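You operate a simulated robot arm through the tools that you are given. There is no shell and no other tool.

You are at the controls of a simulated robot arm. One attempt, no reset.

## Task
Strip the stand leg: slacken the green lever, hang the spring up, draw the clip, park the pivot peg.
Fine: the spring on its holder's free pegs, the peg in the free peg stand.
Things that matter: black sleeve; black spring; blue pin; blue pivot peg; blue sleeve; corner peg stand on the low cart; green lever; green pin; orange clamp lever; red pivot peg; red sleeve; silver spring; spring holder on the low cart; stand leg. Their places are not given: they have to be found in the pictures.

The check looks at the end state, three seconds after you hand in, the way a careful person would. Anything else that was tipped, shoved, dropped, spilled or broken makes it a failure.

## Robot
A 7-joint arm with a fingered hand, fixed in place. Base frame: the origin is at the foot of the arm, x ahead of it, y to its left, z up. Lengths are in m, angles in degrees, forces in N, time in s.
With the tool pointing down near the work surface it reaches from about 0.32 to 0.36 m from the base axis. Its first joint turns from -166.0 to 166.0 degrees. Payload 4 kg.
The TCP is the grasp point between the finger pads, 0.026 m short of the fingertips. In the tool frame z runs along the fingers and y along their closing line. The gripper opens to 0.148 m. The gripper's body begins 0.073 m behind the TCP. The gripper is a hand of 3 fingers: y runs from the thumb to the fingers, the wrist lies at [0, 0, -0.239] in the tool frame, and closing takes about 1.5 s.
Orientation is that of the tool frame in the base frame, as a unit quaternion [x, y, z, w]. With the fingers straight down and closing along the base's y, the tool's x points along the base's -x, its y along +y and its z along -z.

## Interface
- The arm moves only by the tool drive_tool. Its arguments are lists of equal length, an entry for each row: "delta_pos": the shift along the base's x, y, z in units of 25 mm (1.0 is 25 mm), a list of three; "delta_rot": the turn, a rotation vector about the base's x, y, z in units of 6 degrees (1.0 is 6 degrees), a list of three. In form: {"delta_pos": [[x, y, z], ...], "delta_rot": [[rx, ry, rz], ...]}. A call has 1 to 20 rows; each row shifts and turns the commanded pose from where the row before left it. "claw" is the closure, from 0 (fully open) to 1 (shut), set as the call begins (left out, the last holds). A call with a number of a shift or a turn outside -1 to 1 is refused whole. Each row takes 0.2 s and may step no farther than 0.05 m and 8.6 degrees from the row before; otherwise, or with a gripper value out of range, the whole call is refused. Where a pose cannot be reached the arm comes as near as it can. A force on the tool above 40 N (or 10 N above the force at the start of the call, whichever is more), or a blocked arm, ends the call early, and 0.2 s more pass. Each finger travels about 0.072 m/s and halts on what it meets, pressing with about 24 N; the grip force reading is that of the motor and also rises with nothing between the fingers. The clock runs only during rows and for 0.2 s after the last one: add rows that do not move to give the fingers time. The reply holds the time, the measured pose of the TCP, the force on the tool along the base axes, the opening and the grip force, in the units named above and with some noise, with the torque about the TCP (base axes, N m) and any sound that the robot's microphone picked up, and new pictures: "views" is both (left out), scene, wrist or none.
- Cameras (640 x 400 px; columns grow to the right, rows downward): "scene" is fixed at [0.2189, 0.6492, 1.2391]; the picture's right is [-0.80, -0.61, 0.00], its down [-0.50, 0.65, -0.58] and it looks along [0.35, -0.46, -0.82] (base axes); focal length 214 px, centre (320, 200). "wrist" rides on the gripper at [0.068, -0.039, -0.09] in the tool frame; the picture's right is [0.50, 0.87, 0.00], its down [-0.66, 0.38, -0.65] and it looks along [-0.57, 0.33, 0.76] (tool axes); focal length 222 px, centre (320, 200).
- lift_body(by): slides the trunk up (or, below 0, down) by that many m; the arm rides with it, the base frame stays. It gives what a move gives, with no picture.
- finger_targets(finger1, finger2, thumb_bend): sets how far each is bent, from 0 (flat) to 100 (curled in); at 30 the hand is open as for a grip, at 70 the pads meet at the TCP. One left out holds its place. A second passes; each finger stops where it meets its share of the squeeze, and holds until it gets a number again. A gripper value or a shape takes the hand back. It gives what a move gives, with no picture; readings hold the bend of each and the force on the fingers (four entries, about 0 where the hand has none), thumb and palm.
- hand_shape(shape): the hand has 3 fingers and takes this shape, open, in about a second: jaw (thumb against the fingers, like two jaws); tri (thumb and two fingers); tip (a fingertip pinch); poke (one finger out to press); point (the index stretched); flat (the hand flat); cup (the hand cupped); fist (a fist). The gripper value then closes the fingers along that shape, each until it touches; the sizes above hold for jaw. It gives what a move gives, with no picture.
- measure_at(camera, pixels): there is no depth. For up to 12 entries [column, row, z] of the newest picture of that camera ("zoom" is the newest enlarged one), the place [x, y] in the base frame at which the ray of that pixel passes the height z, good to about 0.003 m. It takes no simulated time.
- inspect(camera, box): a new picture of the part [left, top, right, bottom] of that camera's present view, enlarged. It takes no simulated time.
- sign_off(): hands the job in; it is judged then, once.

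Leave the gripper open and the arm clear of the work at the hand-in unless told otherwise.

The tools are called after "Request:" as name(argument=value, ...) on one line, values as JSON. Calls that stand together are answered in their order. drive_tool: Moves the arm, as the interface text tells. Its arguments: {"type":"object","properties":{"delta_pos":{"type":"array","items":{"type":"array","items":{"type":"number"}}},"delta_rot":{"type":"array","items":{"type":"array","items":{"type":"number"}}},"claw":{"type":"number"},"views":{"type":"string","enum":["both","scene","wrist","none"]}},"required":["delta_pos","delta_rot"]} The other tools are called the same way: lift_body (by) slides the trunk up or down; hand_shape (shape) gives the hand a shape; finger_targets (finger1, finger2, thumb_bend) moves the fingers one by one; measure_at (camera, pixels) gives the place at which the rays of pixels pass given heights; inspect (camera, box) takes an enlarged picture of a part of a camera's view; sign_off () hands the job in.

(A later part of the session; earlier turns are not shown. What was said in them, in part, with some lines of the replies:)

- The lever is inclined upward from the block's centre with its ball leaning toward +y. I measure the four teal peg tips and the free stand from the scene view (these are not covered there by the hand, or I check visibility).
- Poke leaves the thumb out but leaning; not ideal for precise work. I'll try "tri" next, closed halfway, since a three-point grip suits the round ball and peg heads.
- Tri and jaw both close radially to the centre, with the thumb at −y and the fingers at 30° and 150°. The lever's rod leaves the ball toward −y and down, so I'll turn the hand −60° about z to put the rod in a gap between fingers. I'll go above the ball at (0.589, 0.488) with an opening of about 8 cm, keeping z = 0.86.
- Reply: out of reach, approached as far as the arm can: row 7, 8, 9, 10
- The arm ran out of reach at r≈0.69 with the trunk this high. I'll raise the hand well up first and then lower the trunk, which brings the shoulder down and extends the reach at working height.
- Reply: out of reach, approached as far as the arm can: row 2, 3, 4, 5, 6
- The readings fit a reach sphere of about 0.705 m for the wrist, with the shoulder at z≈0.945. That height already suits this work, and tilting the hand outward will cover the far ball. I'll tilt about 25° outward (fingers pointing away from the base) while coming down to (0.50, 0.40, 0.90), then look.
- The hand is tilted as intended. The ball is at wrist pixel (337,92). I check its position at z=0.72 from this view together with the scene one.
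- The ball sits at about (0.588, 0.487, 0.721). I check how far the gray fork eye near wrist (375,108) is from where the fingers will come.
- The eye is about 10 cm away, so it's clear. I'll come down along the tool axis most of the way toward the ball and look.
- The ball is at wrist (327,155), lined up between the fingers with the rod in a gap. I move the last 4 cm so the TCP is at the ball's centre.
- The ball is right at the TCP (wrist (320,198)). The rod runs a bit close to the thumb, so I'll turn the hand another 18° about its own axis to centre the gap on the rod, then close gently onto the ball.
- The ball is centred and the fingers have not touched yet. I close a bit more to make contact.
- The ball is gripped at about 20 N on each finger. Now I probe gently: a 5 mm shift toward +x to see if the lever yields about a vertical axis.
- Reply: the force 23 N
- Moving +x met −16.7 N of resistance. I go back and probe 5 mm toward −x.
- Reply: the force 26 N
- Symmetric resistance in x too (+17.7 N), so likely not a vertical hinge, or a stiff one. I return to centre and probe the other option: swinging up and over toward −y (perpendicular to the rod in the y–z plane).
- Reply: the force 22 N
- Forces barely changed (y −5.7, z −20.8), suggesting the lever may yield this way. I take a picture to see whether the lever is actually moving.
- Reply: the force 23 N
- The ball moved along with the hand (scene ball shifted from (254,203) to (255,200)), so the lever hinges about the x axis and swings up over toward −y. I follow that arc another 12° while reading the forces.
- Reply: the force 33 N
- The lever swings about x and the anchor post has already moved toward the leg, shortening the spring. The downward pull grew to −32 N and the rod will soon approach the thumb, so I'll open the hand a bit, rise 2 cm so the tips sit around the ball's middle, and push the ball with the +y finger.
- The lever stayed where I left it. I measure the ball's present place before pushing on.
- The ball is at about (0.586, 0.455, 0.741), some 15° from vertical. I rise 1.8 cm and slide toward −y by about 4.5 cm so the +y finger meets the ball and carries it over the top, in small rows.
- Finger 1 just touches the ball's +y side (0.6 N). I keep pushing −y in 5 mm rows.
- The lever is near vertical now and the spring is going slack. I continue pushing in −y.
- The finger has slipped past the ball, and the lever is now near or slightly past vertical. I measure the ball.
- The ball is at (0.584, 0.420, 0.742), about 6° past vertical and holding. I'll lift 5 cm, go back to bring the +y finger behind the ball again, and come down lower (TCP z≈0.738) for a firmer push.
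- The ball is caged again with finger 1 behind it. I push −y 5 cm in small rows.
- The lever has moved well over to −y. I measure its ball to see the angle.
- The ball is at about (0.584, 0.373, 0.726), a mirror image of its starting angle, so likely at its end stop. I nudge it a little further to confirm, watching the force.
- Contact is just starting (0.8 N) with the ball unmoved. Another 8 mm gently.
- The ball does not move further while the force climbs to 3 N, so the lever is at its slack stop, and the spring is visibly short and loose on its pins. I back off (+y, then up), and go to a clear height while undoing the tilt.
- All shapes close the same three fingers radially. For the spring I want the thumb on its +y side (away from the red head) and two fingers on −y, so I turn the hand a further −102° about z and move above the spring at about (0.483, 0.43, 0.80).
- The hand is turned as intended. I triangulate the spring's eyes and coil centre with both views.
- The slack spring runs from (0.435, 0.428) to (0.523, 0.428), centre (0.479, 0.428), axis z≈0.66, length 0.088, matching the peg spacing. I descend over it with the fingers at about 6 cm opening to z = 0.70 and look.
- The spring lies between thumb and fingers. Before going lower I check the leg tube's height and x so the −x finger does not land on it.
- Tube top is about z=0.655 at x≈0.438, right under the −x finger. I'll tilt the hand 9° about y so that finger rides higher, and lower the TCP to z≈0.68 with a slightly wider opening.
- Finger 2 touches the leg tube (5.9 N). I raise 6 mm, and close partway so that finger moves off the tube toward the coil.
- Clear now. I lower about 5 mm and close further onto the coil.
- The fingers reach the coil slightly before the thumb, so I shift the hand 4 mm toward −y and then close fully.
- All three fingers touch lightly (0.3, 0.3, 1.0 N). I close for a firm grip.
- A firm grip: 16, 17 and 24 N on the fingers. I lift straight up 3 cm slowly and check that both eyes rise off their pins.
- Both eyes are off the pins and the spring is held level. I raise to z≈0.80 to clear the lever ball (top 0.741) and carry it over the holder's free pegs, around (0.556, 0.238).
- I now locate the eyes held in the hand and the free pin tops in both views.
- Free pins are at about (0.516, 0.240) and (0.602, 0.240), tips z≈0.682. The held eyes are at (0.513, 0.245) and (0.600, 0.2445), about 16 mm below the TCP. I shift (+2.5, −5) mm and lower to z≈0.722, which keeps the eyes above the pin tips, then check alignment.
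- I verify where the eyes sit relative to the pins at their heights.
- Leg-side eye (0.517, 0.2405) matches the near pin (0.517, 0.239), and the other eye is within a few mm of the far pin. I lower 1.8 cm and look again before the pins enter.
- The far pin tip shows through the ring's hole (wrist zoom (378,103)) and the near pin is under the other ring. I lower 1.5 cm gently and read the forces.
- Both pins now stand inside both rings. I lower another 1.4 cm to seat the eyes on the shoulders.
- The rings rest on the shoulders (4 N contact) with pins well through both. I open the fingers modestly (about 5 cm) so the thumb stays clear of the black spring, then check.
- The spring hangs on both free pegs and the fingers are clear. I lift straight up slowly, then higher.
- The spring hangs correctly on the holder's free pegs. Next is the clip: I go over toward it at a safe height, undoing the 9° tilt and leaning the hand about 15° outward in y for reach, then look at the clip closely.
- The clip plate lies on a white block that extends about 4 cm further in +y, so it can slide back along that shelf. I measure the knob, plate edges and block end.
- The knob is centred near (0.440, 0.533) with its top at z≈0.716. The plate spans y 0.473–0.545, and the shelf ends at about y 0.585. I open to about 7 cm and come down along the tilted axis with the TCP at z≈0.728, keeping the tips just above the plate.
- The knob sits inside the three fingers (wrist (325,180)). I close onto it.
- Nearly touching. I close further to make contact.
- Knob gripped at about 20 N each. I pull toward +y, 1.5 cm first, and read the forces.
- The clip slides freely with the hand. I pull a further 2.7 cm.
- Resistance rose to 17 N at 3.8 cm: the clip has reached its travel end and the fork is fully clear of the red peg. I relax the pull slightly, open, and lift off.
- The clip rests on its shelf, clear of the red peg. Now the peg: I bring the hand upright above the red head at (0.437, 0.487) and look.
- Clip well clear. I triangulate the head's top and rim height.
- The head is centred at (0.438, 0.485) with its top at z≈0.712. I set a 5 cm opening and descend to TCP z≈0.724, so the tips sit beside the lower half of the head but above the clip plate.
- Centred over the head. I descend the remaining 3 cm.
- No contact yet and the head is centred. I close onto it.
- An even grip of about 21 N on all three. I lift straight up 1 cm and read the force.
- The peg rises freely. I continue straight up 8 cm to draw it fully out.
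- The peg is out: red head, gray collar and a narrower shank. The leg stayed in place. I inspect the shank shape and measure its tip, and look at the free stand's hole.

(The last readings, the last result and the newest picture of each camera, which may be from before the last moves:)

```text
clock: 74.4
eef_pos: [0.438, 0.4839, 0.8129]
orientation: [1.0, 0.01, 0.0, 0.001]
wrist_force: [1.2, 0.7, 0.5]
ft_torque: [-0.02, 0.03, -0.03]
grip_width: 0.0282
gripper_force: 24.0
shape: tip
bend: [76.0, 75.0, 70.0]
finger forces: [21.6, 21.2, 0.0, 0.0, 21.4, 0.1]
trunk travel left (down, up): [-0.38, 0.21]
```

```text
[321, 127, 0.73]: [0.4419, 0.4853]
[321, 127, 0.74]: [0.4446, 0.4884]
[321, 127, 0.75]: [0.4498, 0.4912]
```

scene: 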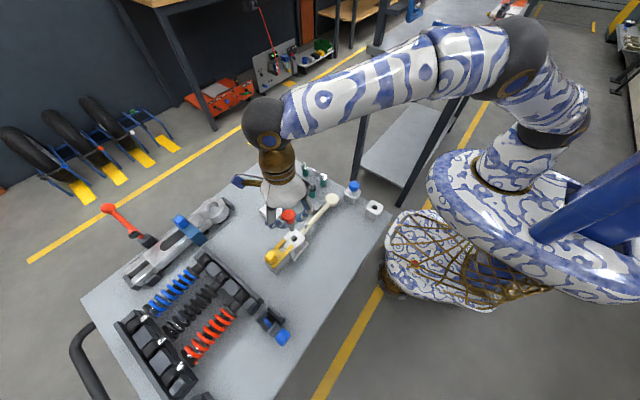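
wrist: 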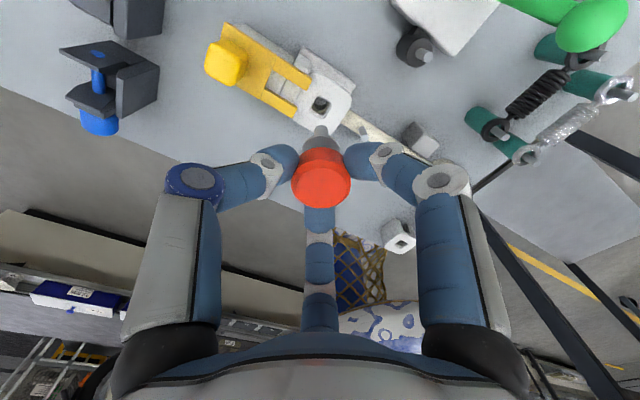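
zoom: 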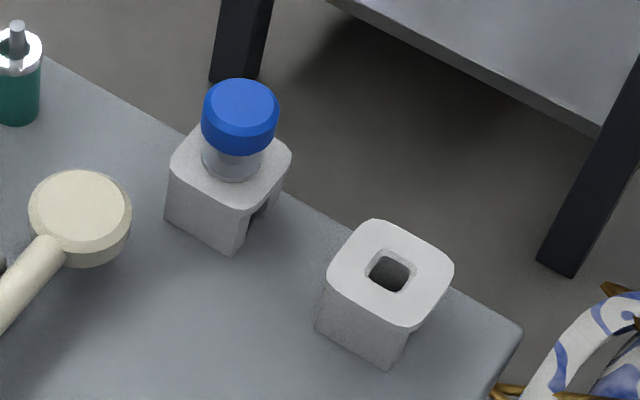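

The shank is round, about 12 mm, with its tip about 95 mm below the TCP. The free stand's square hole is around (0.307, 0.245) at z≈0.67. I raise to z≈0.85 so the tip clears everything and carry the peg over there.

Request:
drive_tool(delta_pos=[[0, 0, 0.75], [0, 0, 0.75], [-0.524, -0.956, 0], [-0.524, -0.956, 0], [-0.524, -0.956, 0], [-0.524, -0.956, 0], [-0.524, -0.956, 0], [-0.524, -0.956, 0], [-0.524, -0.956, 0], [-0.524, -0.956, 0], [-0.524, -0.956, 0], [-0.524, -0.956, 0]], delta_rot=[[0, 0, 0], [0, 0, 0], [0, 0, 0], [0, 0, 0], [0, 0, 0], [0, 0, 0], [0, 0, 0], [0, 0, 0], [0, 0, 0], [0, 0, 0], [0, 0, 0], [0, 0, 0]], views="both")

Request:
inspect(camera="wrist", box=[220, 40, 440, 240])

Request:
inspect(camera="scene", box=[330, 130, 420, 230])

```text
clock: 77.0
eef_pos: [0.3074, 0.2446, 0.8491]
orientation: [1.0, 0.011, -0.001, 0.001]
wrist_force: [-0.3, -0.1, -0.2]
ft_torque: [-0.02, 0.01, -0.02]
grip_width: 0.0283
gripper_force: 23.6
shape: tip
bend: [76.0, 75.0, 70.0]
finger forces: [21.9, 21.3, 0.1, 0.0, 21.3, 0.1]
trunk travel left (down, up): [-0.38, 0.21]
```

scene: 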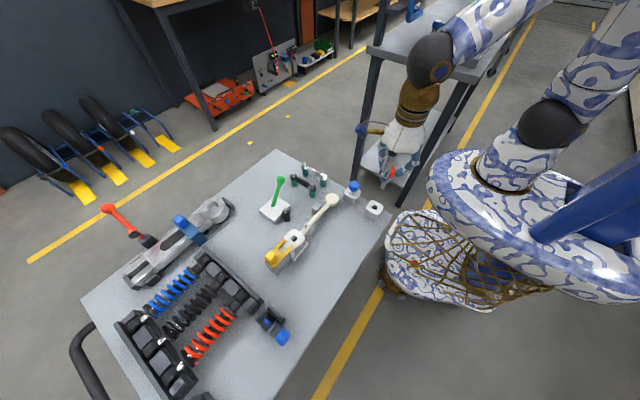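
wrist: 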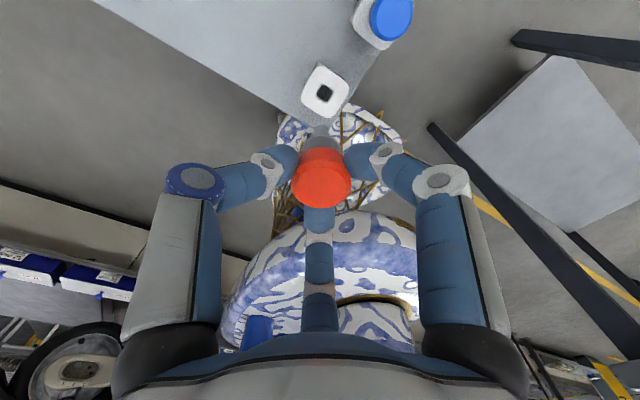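

```text
2.00 times, centred on (330, 140) of wrist
```

zoom: 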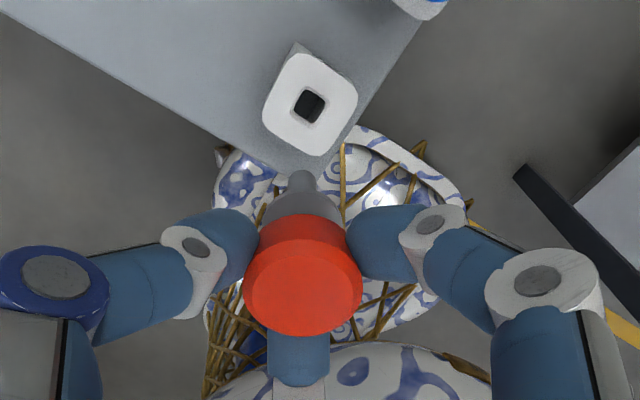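

```text
4.00 times, centred on (375, 180) of scene
```

zoom: 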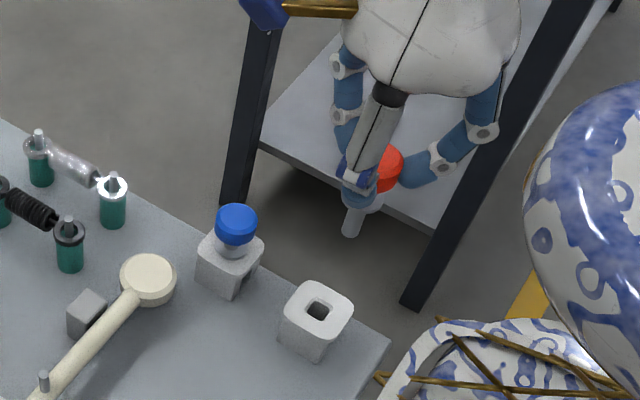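

I triangulate the hole centre and the shank tip from both cameras.

Request:
measure_at(camera="wrist", pixels=[[324.8, 92.3, 0.66], [324.8, 92.3, 0.67], [324.8, 92.3, 0.68], [321.5, 128, 0.75], [321.5, 128, 0.76], [321.5, 128, 0.765]])

Request:
measure_at(camera="scene", pixels=[[374.5, 207, 0.66], [374.5, 207, 0.67], [374.5, 207, 0.68], [382.75, 187.5, 0.75], [382.75, 187.5, 0.76], [382.75, 187.5, 0.765]])

Request:
inspect(camera="wrist", box=[290, 60, 360, 140])

Request:
inspect(camera="scene", box=[360, 175, 400, 220])

```text
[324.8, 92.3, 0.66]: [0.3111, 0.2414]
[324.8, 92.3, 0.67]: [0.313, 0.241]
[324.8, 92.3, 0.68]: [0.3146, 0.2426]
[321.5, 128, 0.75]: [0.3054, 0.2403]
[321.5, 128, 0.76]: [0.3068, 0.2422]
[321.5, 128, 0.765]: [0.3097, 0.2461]
```

```text
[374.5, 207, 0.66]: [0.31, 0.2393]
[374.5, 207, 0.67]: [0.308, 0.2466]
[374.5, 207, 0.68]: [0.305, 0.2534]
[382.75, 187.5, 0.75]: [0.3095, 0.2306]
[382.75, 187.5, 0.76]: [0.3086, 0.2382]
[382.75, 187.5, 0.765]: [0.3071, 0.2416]
```

```text
5.00 times, centred on (325, 100) of wrist
```

zoom: 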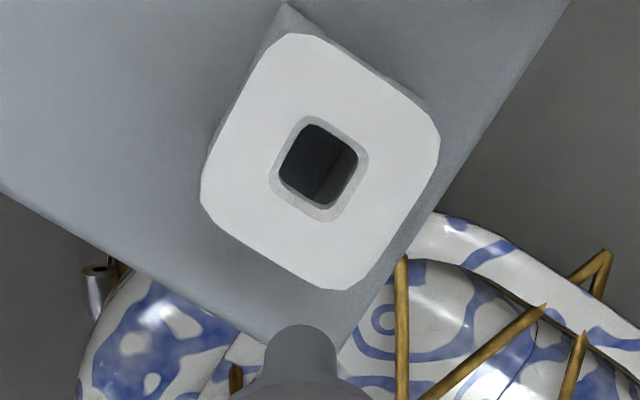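

```text
8.89 times, centred on (380, 198) of scene
```

zoom: 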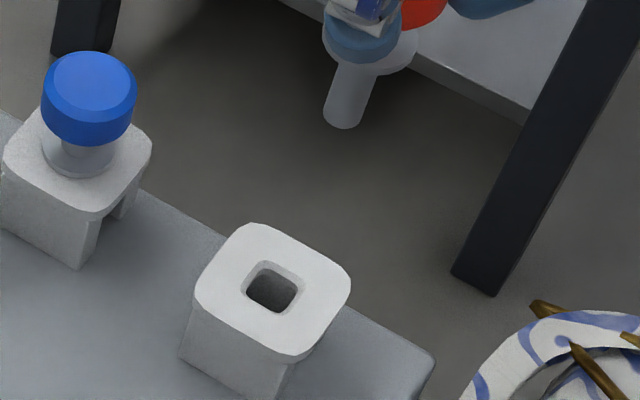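

The hole (with a chamfer) is around (0.3105, 0.241) at z≈0.663, and the shank tip is about 85 mm below the TCP near (0.308, 0.244). I shift (+2.5, −3) mm and lower so the tip is about 2 cm above the stand, then compare directly.

Request:
drive_tool(delta_pos=[[0.1, -0.12, -0.5], [0, 0, -0.8], [0, 0, -0.8], [0, 0, -0.7]], delta_rot=[[0, 0, 0], [0, 0, 0], [0, 0, 0], [0, 0, 0]], views="both")

Request:
inspect(camera="wrist", box=[280, 60, 370, 160])

Request:
inspect(camera="scene", box=[355, 175, 400, 220])

```text
clock: 78.0
eef_pos: [0.3086, 0.2417, 0.7803]
orientation: [1.0, 0.011, -0.001, 0.001]
wrist_force: [-0.7, 0.4, -0.1]
ft_torque: [0.02, 0.01, 0.06]
grip_width: 0.0283
gripper_force: 24.1
shape: tip
bend: [76.0, 75.0, 70.0]
finger forces: [21.9, 21.2, 0.0, 0.1, 21.3, 0.0]
trunk travel left (down, up): [-0.38, 0.21]
```

scene: 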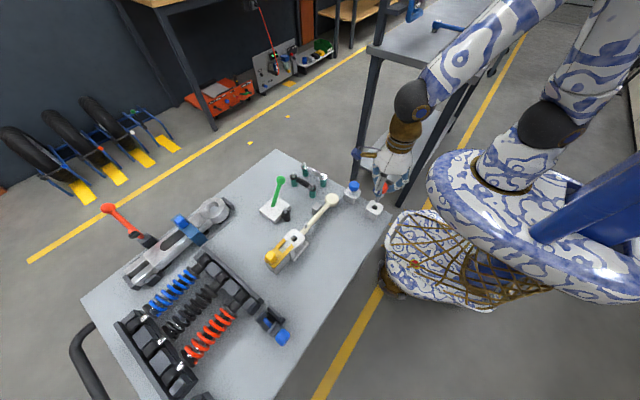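
wrist: 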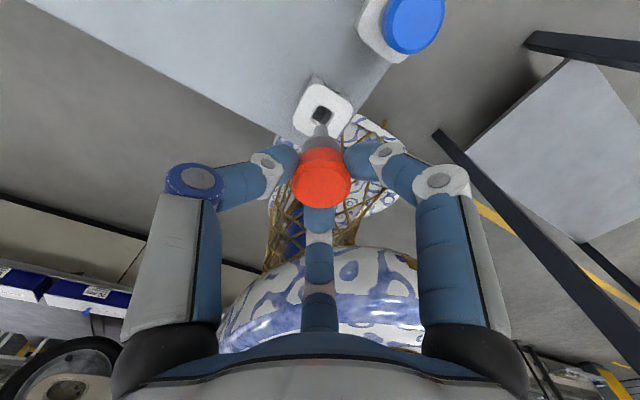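

```text
4.00 times, centred on (325, 110) of wrist
```

zoom: 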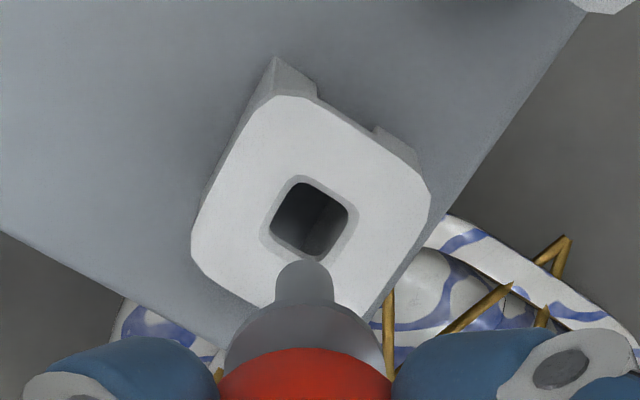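

```text
8.89 times, centred on (378, 198) of scene
```

zoom: 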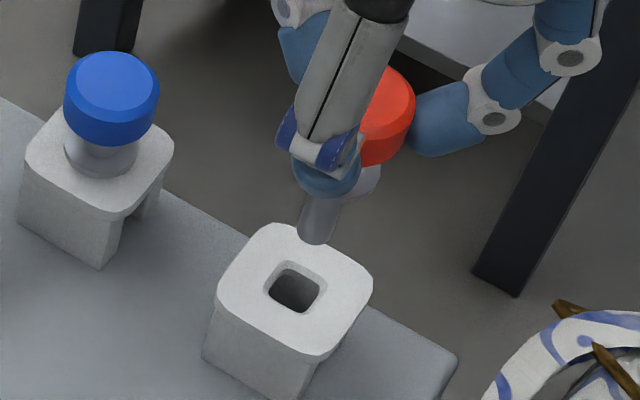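

I compare tip and hole numerically in both views.

Request:
measure_at(camera="wrist", pixels=[[321, 128.5, 0.692], [321, 128.5, 0.697], [321, 128.5, 0.702], [322.5, 114.5, 0.66], [322.5, 114.5, 0.665], [322.5, 114.5, 0.67]])

Request:
measure_at(camera="scene", pixels=[[377.4, 201.9, 0.692], [377.4, 201.9, 0.697], [377.4, 201.9, 0.702], [375.2, 207.8, 0.66], [375.2, 207.8, 0.665], [375.2, 207.8, 0.67]])

```text
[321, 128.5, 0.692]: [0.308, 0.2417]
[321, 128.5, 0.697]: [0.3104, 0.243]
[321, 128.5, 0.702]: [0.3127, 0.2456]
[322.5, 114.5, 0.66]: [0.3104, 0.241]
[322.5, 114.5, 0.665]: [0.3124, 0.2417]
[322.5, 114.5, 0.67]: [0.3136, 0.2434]
```

```text
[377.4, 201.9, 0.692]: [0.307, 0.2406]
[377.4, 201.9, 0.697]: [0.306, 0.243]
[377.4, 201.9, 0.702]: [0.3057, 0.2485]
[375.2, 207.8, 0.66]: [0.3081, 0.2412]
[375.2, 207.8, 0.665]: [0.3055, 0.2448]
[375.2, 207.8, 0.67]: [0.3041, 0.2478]
```

Tip at (0.3075, 0.241), hole at (0.309, 0.241): I nudge +1.5 mm in x and lower 3 cm so the tip just meets the hole, then view.

Request:
drive_tool(delta_pos=[[0.06, 0, -0.24], [0, 0, -0.24], [0, 0, -0.24], [0, 0, -0.24], [0, 0, -0.24]], delta_rot=[[0, 0, 0], [0, 0, 0], [0, 0, 0], [0, 0, 0], [0, 0, 0]], views="both")

Request:
inspect(camera="wrist", box=[280, 80, 370, 180])

Request:
inspect(camera="scene", box=[355, 180, 400, 225])

```text
clock: 79.2
eef_pos: [0.3099, 0.2421, 0.7506]
orientation: [1.0, 0.011, -0.001, 0.0]
wrist_force: [1.1, 0.0, -0.9]
ft_torque: [0.01, 0.0, 0.0]
grip_width: 0.0284
gripper_force: 23.9
shape: tip
bend: [76.0, 75.0, 70.0]
finger forces: [21.9, 21.2, 0.0, 0.0, 21.4, 0.0]
trunk travel left (down, up): [-0.38, 0.21]
```

scene: 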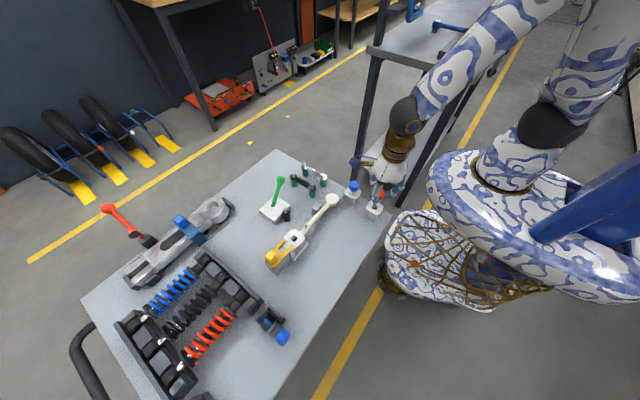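
wrist: 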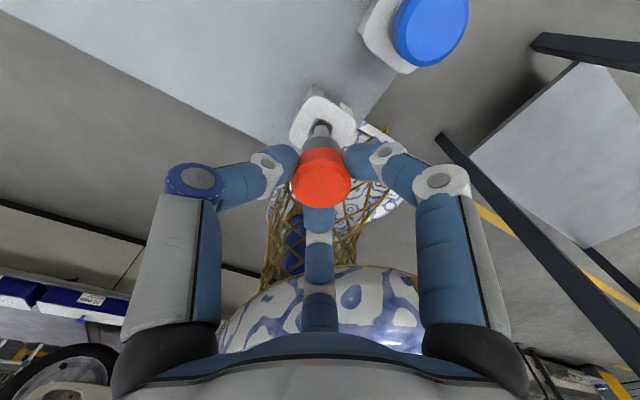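

```text
4.00 times, centred on (325, 130) of wrist
```

zoom: 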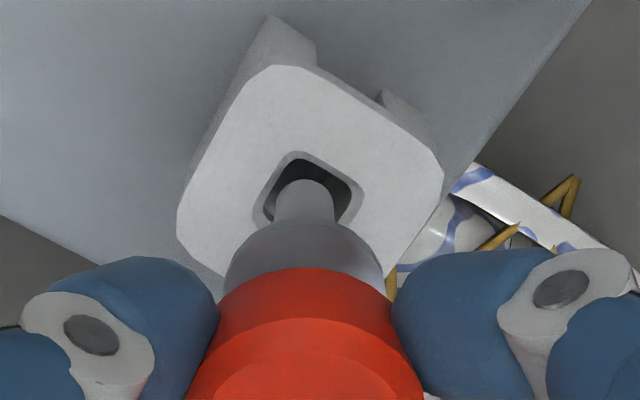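

```text
8.89 times, centred on (378, 202) of scene
```

zoom: 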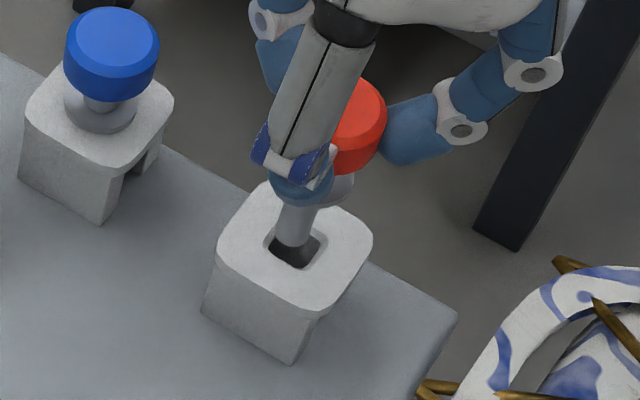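

The tip is right over the hole in both views. I lower in 5 mm rows, watching the force.

Request:
drive_tool(delta_pos=[[0, 0, -0.2], [0, 0, -0.2], [0, 0, 0]], delta_rot=[[0, 0, 0], [0, 0, 0], [0, 0, 0]], views="both")

Request:
inspect(camera="wrist", box=[280, 80, 370, 180])

Request:
inspect(camera="scene", box=[355, 180, 400, 225])

```text
clock: 80.0
eef_pos: [0.3095, 0.242, 0.7415]
orientation: [1.0, 0.011, 0.001, -0.001]
wrist_force: [-3.5, 1.9, 33.4]
ft_torque: [0.08, -0.01, 0.07]
grip_width: 0.0295
gripper_force: 23.9
shape: tip
bend: [76.0, 75.0, 69.0]
finger forces: [28.0, 27.8, 0.0, 0.0, 28.8, 0.0]
trunk travel left (down, up): [-0.38, 0.21]
```

scene: 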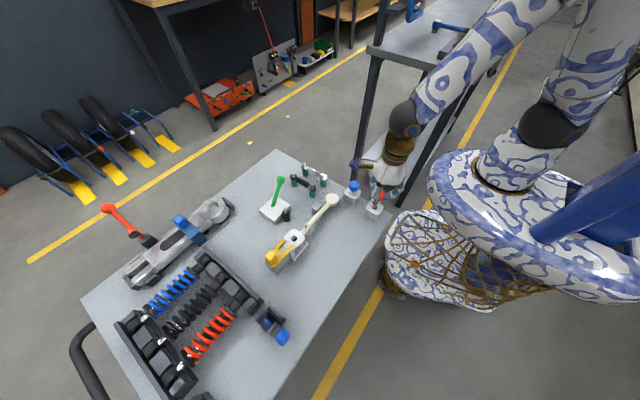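
wrist: 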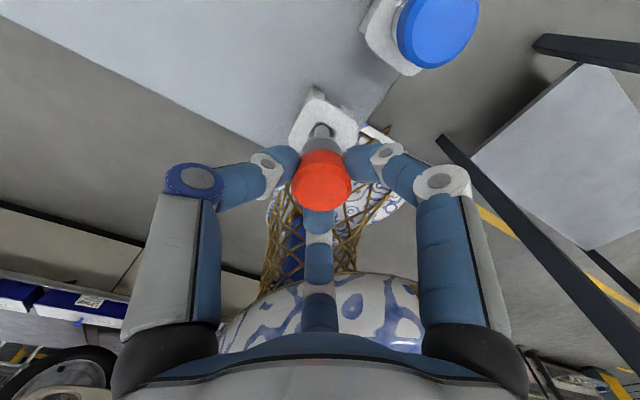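

```text
4.00 times, centred on (325, 130) of wrist
```

zoom: 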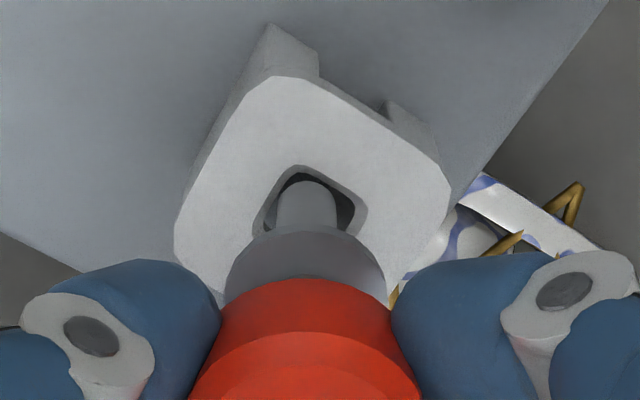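

```text
8.89 times, centred on (378, 202) of scene
```

zoom: 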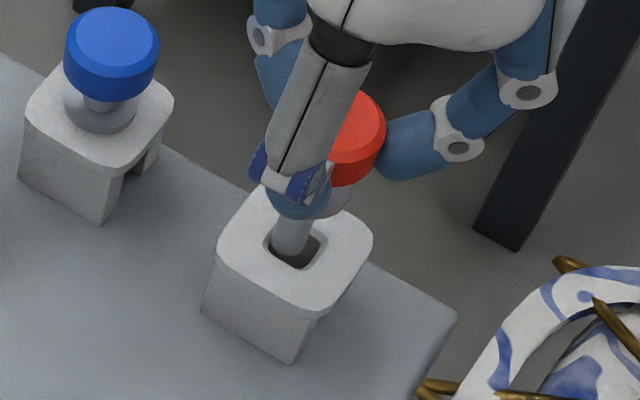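

The tip touches the chamfer: 33 N up, with a sideways reaction of (−3.5, +1.9) N, and the gap shows on the picture's right in the scene view. I back up 6 mm, shift about 1.5 mm in −x, and retry gently.

Request:
drive_tool(delta_pos=[[0, 0, 0.25], [-0.06, -0.02, 0], [0, 0, 0]], delta_rot=[[0, 0, 0], [0, 0, 0], [0, 0, 0]], views="both")

Request:
inspect(camera="wrist", box=[300, 100, 350, 150])

Request:
inspect(camera="scene", box=[362, 192, 390, 220])

```text
clock: 80.8
eef_pos: [0.3096, 0.2417, 0.7466]
orientation: [1.0, 0.011, -0.001, 0.001]
wrist_force: [-0.6, -0.2, -1.1]
ft_torque: [-0.01, -0.01, -0.04]
grip_width: 0.0292
gripper_force: 24.2
shape: tip
bend: [76.0, 75.0, 70.0]
finger forces: [24.6, 23.6, 0.1, 0.0, 23.8, 0.0]
trunk travel left (down, up): [-0.38, 0.21]
```

scene: 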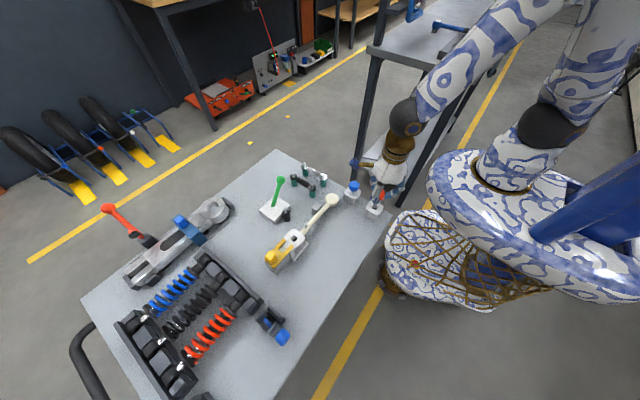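
wrist: 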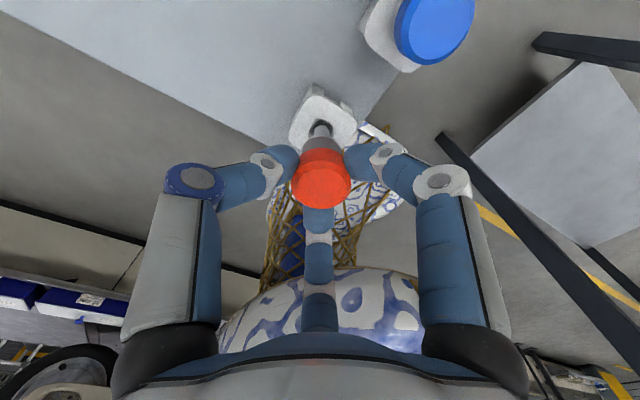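

```text
8.00 times, centred on (325, 125) of wrist
```

zoom: 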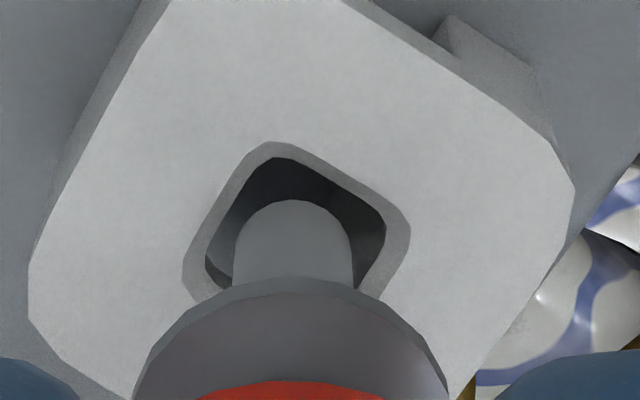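

```text
14.29 times, centred on (376, 206) of scene
```

zoom: 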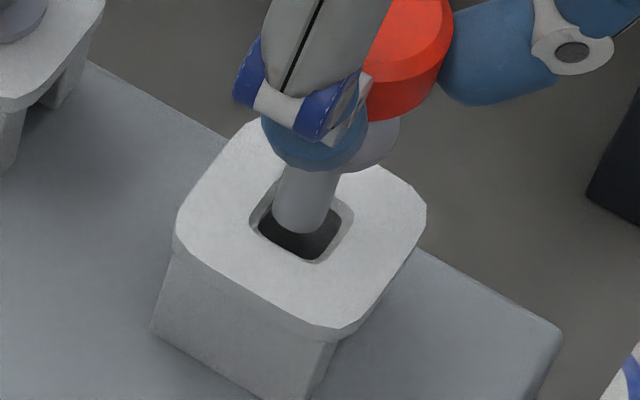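

Now both views show the tip nearly centred in the opening (within about 1 mm). I add a tiny correction (−0.5, −0.8 mm) and lower slowly.

Request:
drive_tool(delta_pos=[[-0.02, -0.03, -0.1], [0, 0, -0.12], [0, 0, -0.12]], delta_rot=[[0, 0, 0], [0, 0, 0], [0, 0, 0]], views="none")

```text
clock: 81.6
eef_pos: [0.3082, 0.2407, 0.7379]
orientation: [1.0, 0.011, 0.0, 0.001]
wrist_force: [0.6, 0.1, -1.3]
ft_torque: [0.02, -0.01, 0.02]
grip_width: 0.0291
gripper_force: 24.1
shape: tip
bend: [76.0, 75.0, 70.0]
finger forces: [24.6, 23.6, 0.1, 0.0, 23.8, 0.0]
trunk travel left (down, up): [-0.38, 0.21]
```

No resistance at z=0.738, below where it was blocked before, so the shank is in the hole. I keep lowering.

Request:
drive_tool(delta_pos=[[0, 0, -0.2], [0, 0, -0.2], [0, 0, -0.2], [0, 0, 0]], delta_rot=[[0, 0, 0], [0, 0, 0], [0, 0, 0], [0, 0, 0]], views="both")

Request:
inspect(camera="scene", box=[355, 180, 400, 225])

Request:
inspect(camera="wrist", box=[280, 80, 370, 180])

```text
clock: 82.6
eef_pos: [0.3088, 0.2402, 0.7216]
orientation: [1.0, 0.011, -0.001, 0.001]
wrist_force: [-0.2, 0.5, -1.2]
ft_torque: [-0.01, 0.0, -0.01]
grip_width: 0.0289
gripper_force: 24.2
shape: tip
bend: [76.0, 75.0, 70.0]
finger forces: [24.6, 23.6, 0.0, 0.0, 23.8, 0.0]
trunk travel left (down, up): [-0.38, 0.21]
```

scene: 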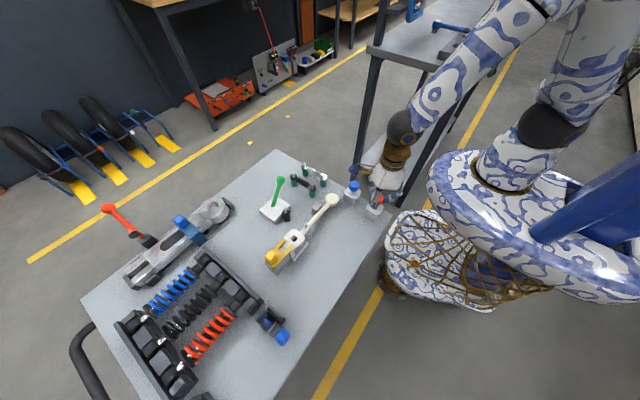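
wrist: 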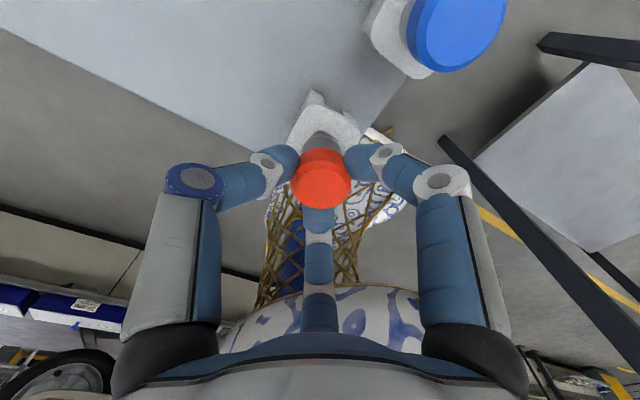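

```text
8.89 times, centred on (378, 202) of scene
```

zoom: 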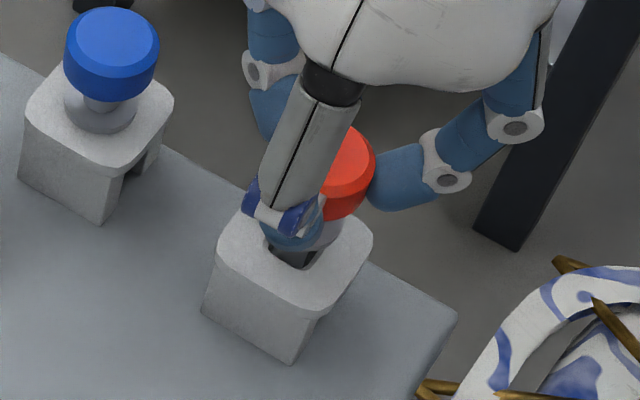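

```text
4.00 times, centred on (325, 130) of wrist
```

zoom: 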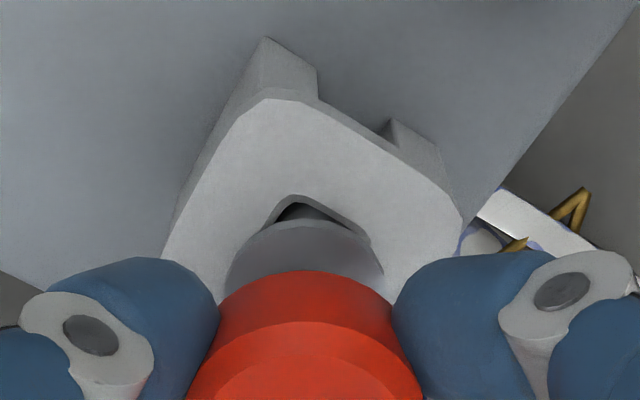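

The shank is well inside; the collar is still about 1 cm above the stand. I lower the rest in small rows until it seats.

Request:
drive_tool(delta_pos=[[0, 0, -0.15], [0, 0, -0.15], [0, 0, -0.1], [0, 0, 0]], delta_rot=[[0, 0, 0], [0, 0, 0], [0, 0, 0], [0, 0, 0]], views="both")

Request:
inspect(camera="scene", box=[355, 180, 400, 225])

Request:
inspect(camera="wrist", box=[280, 80, 370, 180])

```text
clock: 83.6
eef_pos: [0.3084, 0.2415, 0.7133]
orientation: [1.0, 0.012, 0.001, 0.001]
wrist_force: [0.2, 0.6, -1.1]
ft_torque: [0.01, 0.0, 0.03]
grip_width: 0.0288
gripper_force: 24.8
shape: tip
bend: [76.0, 75.0, 70.0]
finger forces: [24.6, 23.7, 0.1, 0.1, 23.8, 0.0]
trunk travel left (down, up): [-0.38, 0.21]
```

scene: 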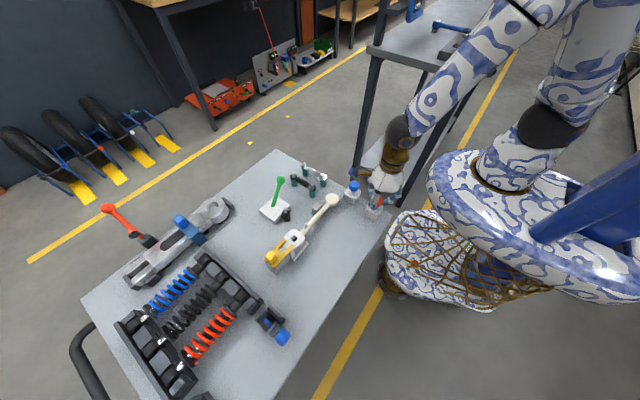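
wrist: 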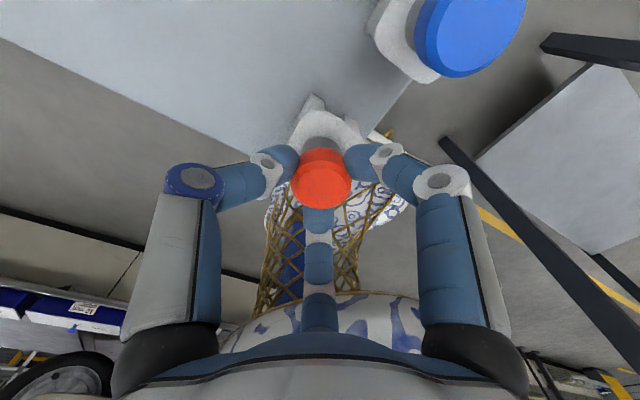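

```text
8.89 times, centred on (378, 202) of scene
```

zoom: 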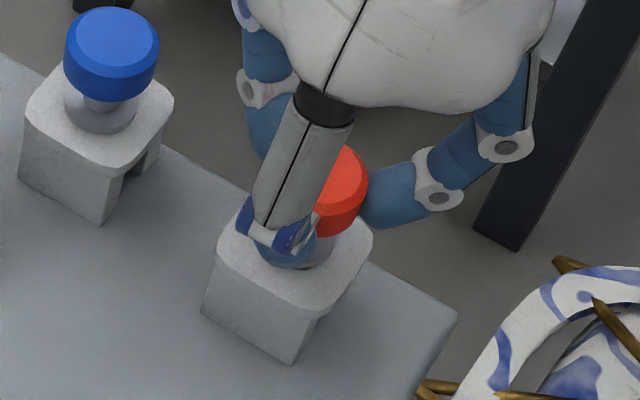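

```text
4.00 times, centred on (325, 130) of wrist
```

zoom: 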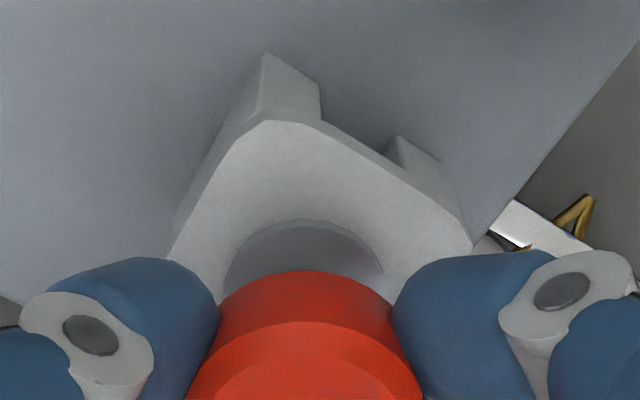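

The collar now covers the hole and is almost down. A few more mm.

Request:
drive_tool(delta_pos=[[0, 0, -0.08], [0, 0, -0.08], [0, 0, 0]], delta_rot=[[0, 0, 0], [0, 0, 0], [0, 0, 0]], views="none")

```text
clock: 84.4
eef_pos: [0.3081, 0.2412, 0.7088]
orientation: [1.0, 0.011, -0.001, 0.001]
wrist_force: [-0.1, 0.8, -0.9]
ft_torque: [0.0, 0.0, -0.01]
grip_width: 0.0289
gripper_force: 24.0
shape: tip
bend: [76.0, 75.0, 70.0]
finger forces: [24.5, 23.6, 0.0, 0.0, 23.8, 0.0]
trunk travel left (down, up): [-0.38, 0.21]
```

Still no contact (−0.9 N). I continue 4 mm more.

Request:
drive_tool(delta_pos=[[0, 0, -0.08], [0, 0, -0.08], [0, 0, 0]], delta_rot=[[0, 0, 0], [0, 0, 0], [0, 0, 0]], views="both")

Request:
inspect(camera="scene", box=[355, 180, 400, 225])

Request:
inspect(camera="wrist", box=[280, 80, 370, 180])

```text
clock: 85.2
eef_pos: [0.3076, 0.2412, 0.7052]
orientation: [1.0, 0.011, 0.001, 0.0]
wrist_force: [-0.6, -0.4, 27.2]
ft_torque: [0.01, 0.05, 0.02]
grip_width: 0.0293
gripper_force: 23.7
shape: tip
bend: [76.0, 75.0, 69.0]
finger forces: [27.3, 26.8, 0.0, 0.0, 26.6, 0.0]
trunk travel left (down, up): [-0.38, 0.21]
```

scene: 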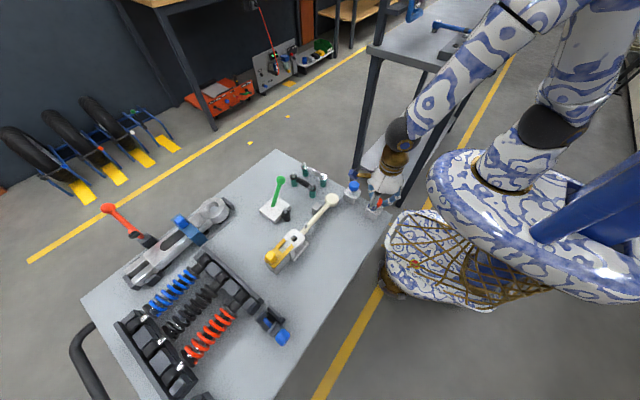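
wrist: 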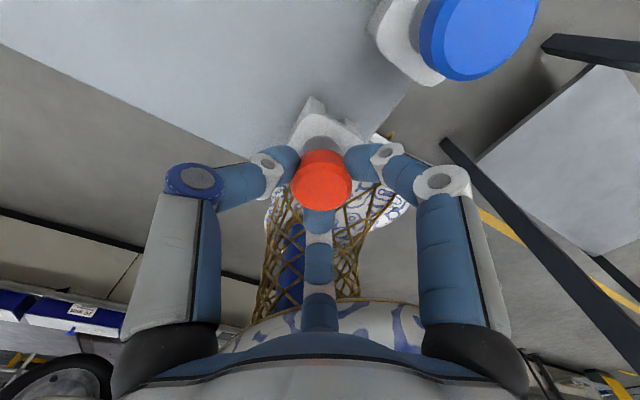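

```text
8.89 times, centred on (378, 202) of scene
```

zoom: 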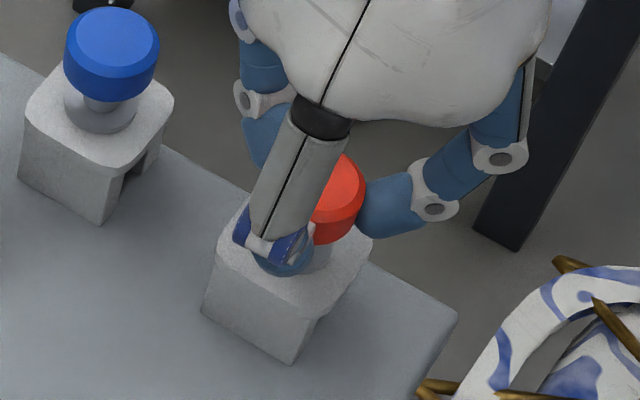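

```text
4.00 times, centred on (325, 130) of wrist
```

zoom: 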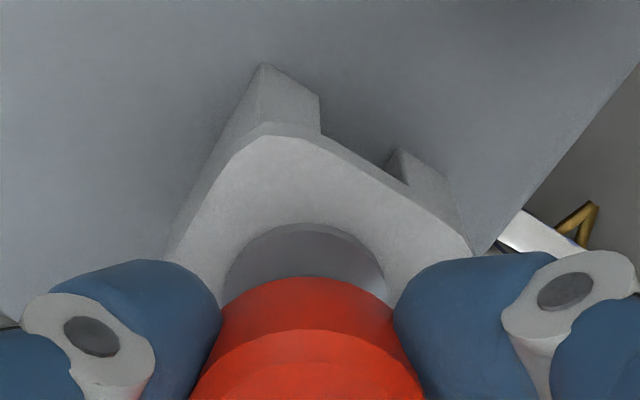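

27 N: the collar is seated on the stand. I ease up 2 mm to relieve the push, then open to 5 cm, keeping clear of the blue peg.

Request:
drive_tool(delta_pos=[[0, 0, 0.09], [0, 0, 0]], delta_rot=[[0, 0, 0], [0, 0, 0]], views="none")

Request:
drive_tool(delta_pos=[[0, 0, 0], [0, 0, 0], [0, 0, 0], [0, 0, 0]], delta_rot=[[0, 0, 0], [0, 0, 0], [0, 0, 0], [0, 0, 0]], claw=0.64, views="both")

Request:
inspect(camera="wrist", box=[230, 60, 420, 260])

```text
clock: 85.8
eef_pos: [0.3092, 0.2401, 0.7068]
orientation: [1.0, 0.01, 0.0, 0.0]
wrist_force: [1.6, 0.9, 10.7]
ft_torque: [0.01, -0.08, -0.02]
grip_width: 0.0293
gripper_force: 23.6
shape: tip
bend: [76.0, 75.0, 69.0]
finger forces: [26.8, 24.4, 0.1, 0.1, 26.2, 0.0]
trunk travel left (down, up): [-0.38, 0.21]
```

```text
clock: 86.8
eef_pos: [0.3082, 0.2408, 0.7072]
orientation: [1.0, 0.011, -0.001, 0.001]
wrist_force: [0.1, -0.3, 0.0]
ft_torque: [-0.01, -0.05, 0.01]
grip_width: 0.0531
gripper_force: 0.0
shape: tip
bend: [77.0, 77.0, 70.0]
finger forces: [0.0, 0.1, 0.0, 0.0, 0.0, 0.0]
trunk travel left (down, up): [-0.38, 0.21]
```

scene: 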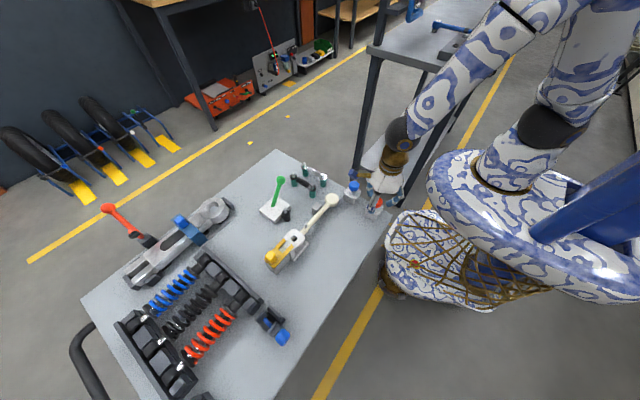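
wrist: 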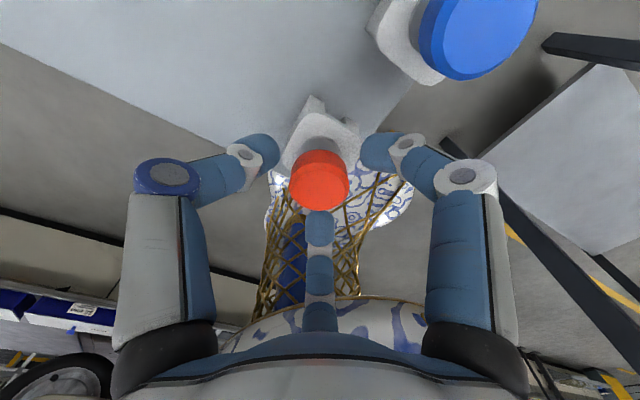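

```text
2.00 times, centred on (325, 160) of wrist
```

zoom: 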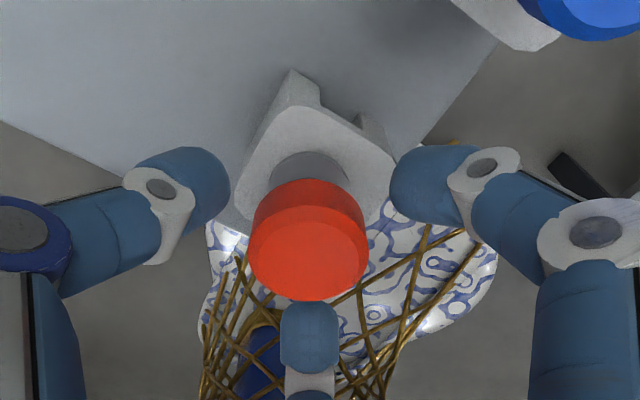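

Released and free of forces. I lift straight up well clear of everything.

Request:
drive_tool(delta_pos=[[0, 0, 0.4], [0, 0, 0.8], [0, 0, 1], [0, 0, 1], [0, 0, 1], [0, 0, 1]], delta_rot=[[0, 0, 0], [0, 0, 0], [0, 0, 0], [0, 0, 0], [0, 0, 0], [0, 0, 0]], views="both")

Request:
inspect(camera="scene", box=[345, 170, 400, 225])

Request:
inspect(camera="scene", box=[240, 150, 350, 280])

Request:
inspect(camera="wrist", box=[250, 20, 420, 180])

```text
clock: 88.2
eef_pos: [0.3075, 0.2426, 0.8383]
orientation: [1.0, 0.012, 0.0, 0.001]
wrist_force: [0.9, 0.1, -0.7]
ft_torque: [-0.02, -0.01, 0.05]
grip_width: 0.0528
gripper_force: 0.0
shape: tip
bend: [77.0, 77.0, 70.0]
finger forces: [0.0, 0.0, 0.0, 0.0, 0.0, 0.1]
trunk travel left (down, up): [-0.38, 0.21]
```

scene: 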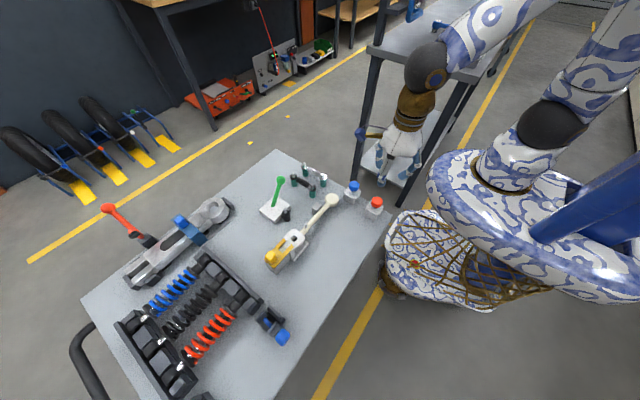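
wrist: 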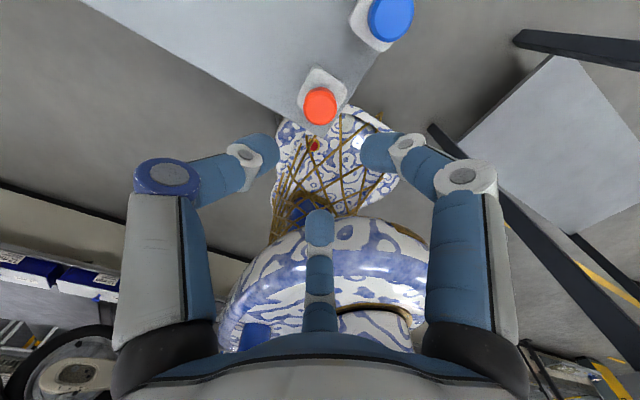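

```text
7.27 times, centred on (372, 198) of scene
```

zoom: 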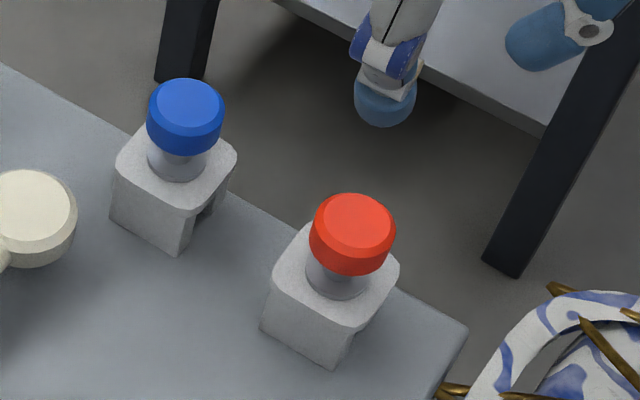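

```text
3.08 times, centred on (295, 215) of scene
```

zoom: 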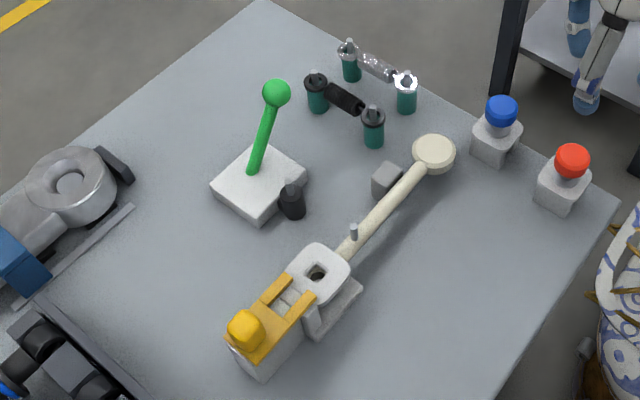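

```text
2.50 times, centred on (335, 100) of wrist
```

zoom: 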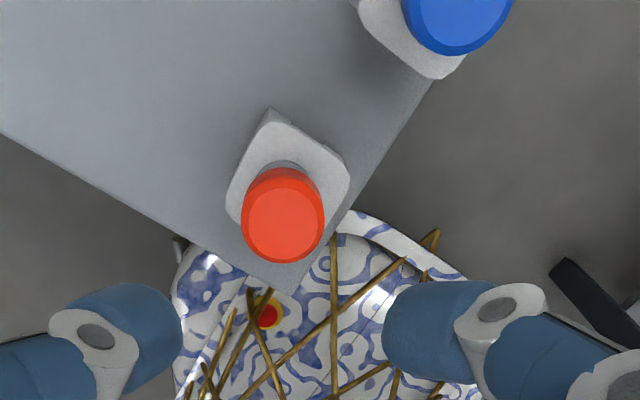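

All four parts are in place: the lever is over at its slack stop, the silver spring is on the holder's free pegs, the clip is drawn back on its shelf, and the red peg is seated in the corner stand. I raise the arm further away from the work and open the hand fully.

Request:
drive_tool(delta_pos=[[0, 0, 1], [0, 0, 1], [0, 0, 1], [0, 0, 1], [0, 0, 0], [0, 0, 0], [0, 0, 0]], delta_rot=[[0, 0, 0], [0, 0, 0], [0, 0, 0], [0, 0, 0], [0, 0, 0], [0, 0, 0], [0, 0, 0]], claw=0.0, views="both")

Request:
inspect(camera="scene", box=[285, 150, 335, 200])

Request:
inspect(camera="scene", box=[80, 180, 300, 400])

```text
clock: 89.8
eef_pos: [0.3087, 0.2405, 0.9371]
orientation: [1.0, 0.012, 0.0, 0.001]
wrist_force: [0.0, -0.7, 0.2]
ft_torque: [0.0, -0.01, -0.01]
grip_width: 0.1479
gripper_force: 0.0
shape: tip
bend: [30.0, 30.0, 30.0]
finger forces: [0.0, 0.0, 0.0, 0.0, 0.0, 0.0]
trunk travel left (down, up): [-0.38, 0.21]
```

scene: 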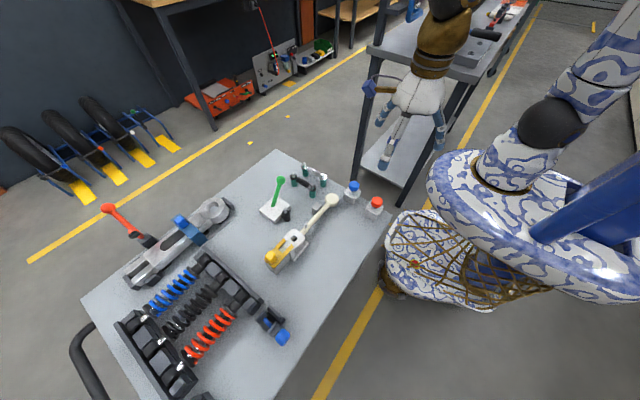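
wrist: 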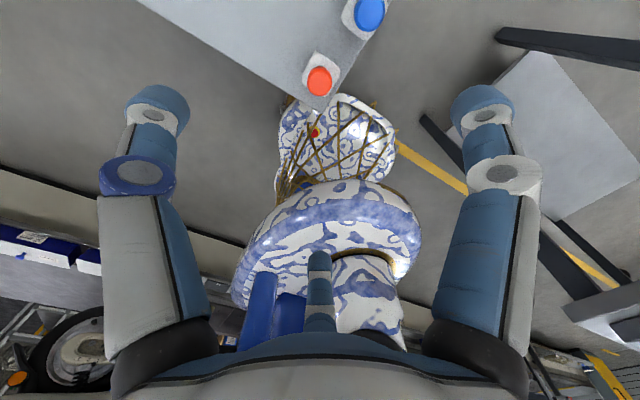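

```text
8.00 times, centred on (310, 175) of scene
```

zoom: 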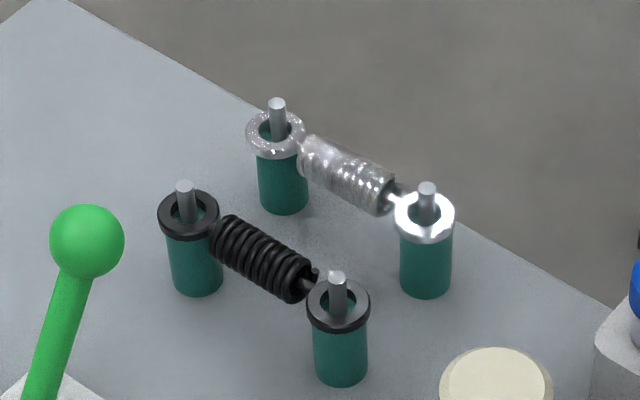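

```text
1.82 times, centred on (190, 290) of scene
```

zoom: 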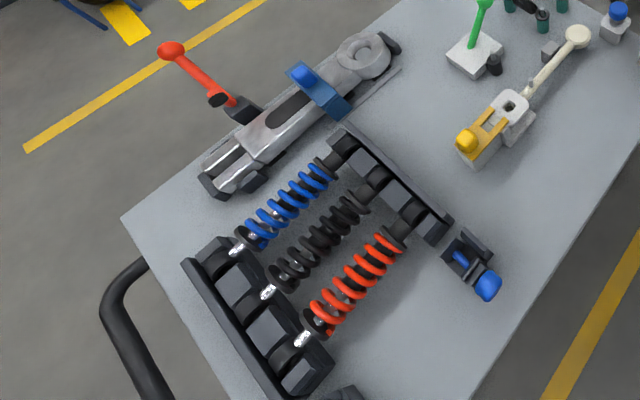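

The silver spring sits on both free pegs and the red peg is parked. The clip is drawn and the lever is slack. The neighbouring parts are as they were at the start. The hand is open and the arm is clear, so I hand in.

Request:
sign_off()

```text
The job is handed in.
```

The stand leg is stripped and the job is handed in. The result of the check is not back yet.

- **Green lever:** swung over to its slack stop, where it stayed put.
- **Silver spring:** hanging on the holder's two free pegs, with both pins through its eyes, next to the black spring.
- **Clip:** drawn back about 3.8 cm to the end of its travel and left resting on its shelf, clear of where the peg was.
- **Red pivot peg:** seated in the corner stand with its collar down. It caught the edge of the hole on the first try, so I backed it off and re-aligned it.

While lining up on the spring, one finger also pressed lightly on the leg tube (about 6 N). In the final pictures the leg and the other parts on the cart look as they did at the start. The hand is open and the arm is clear of the work.
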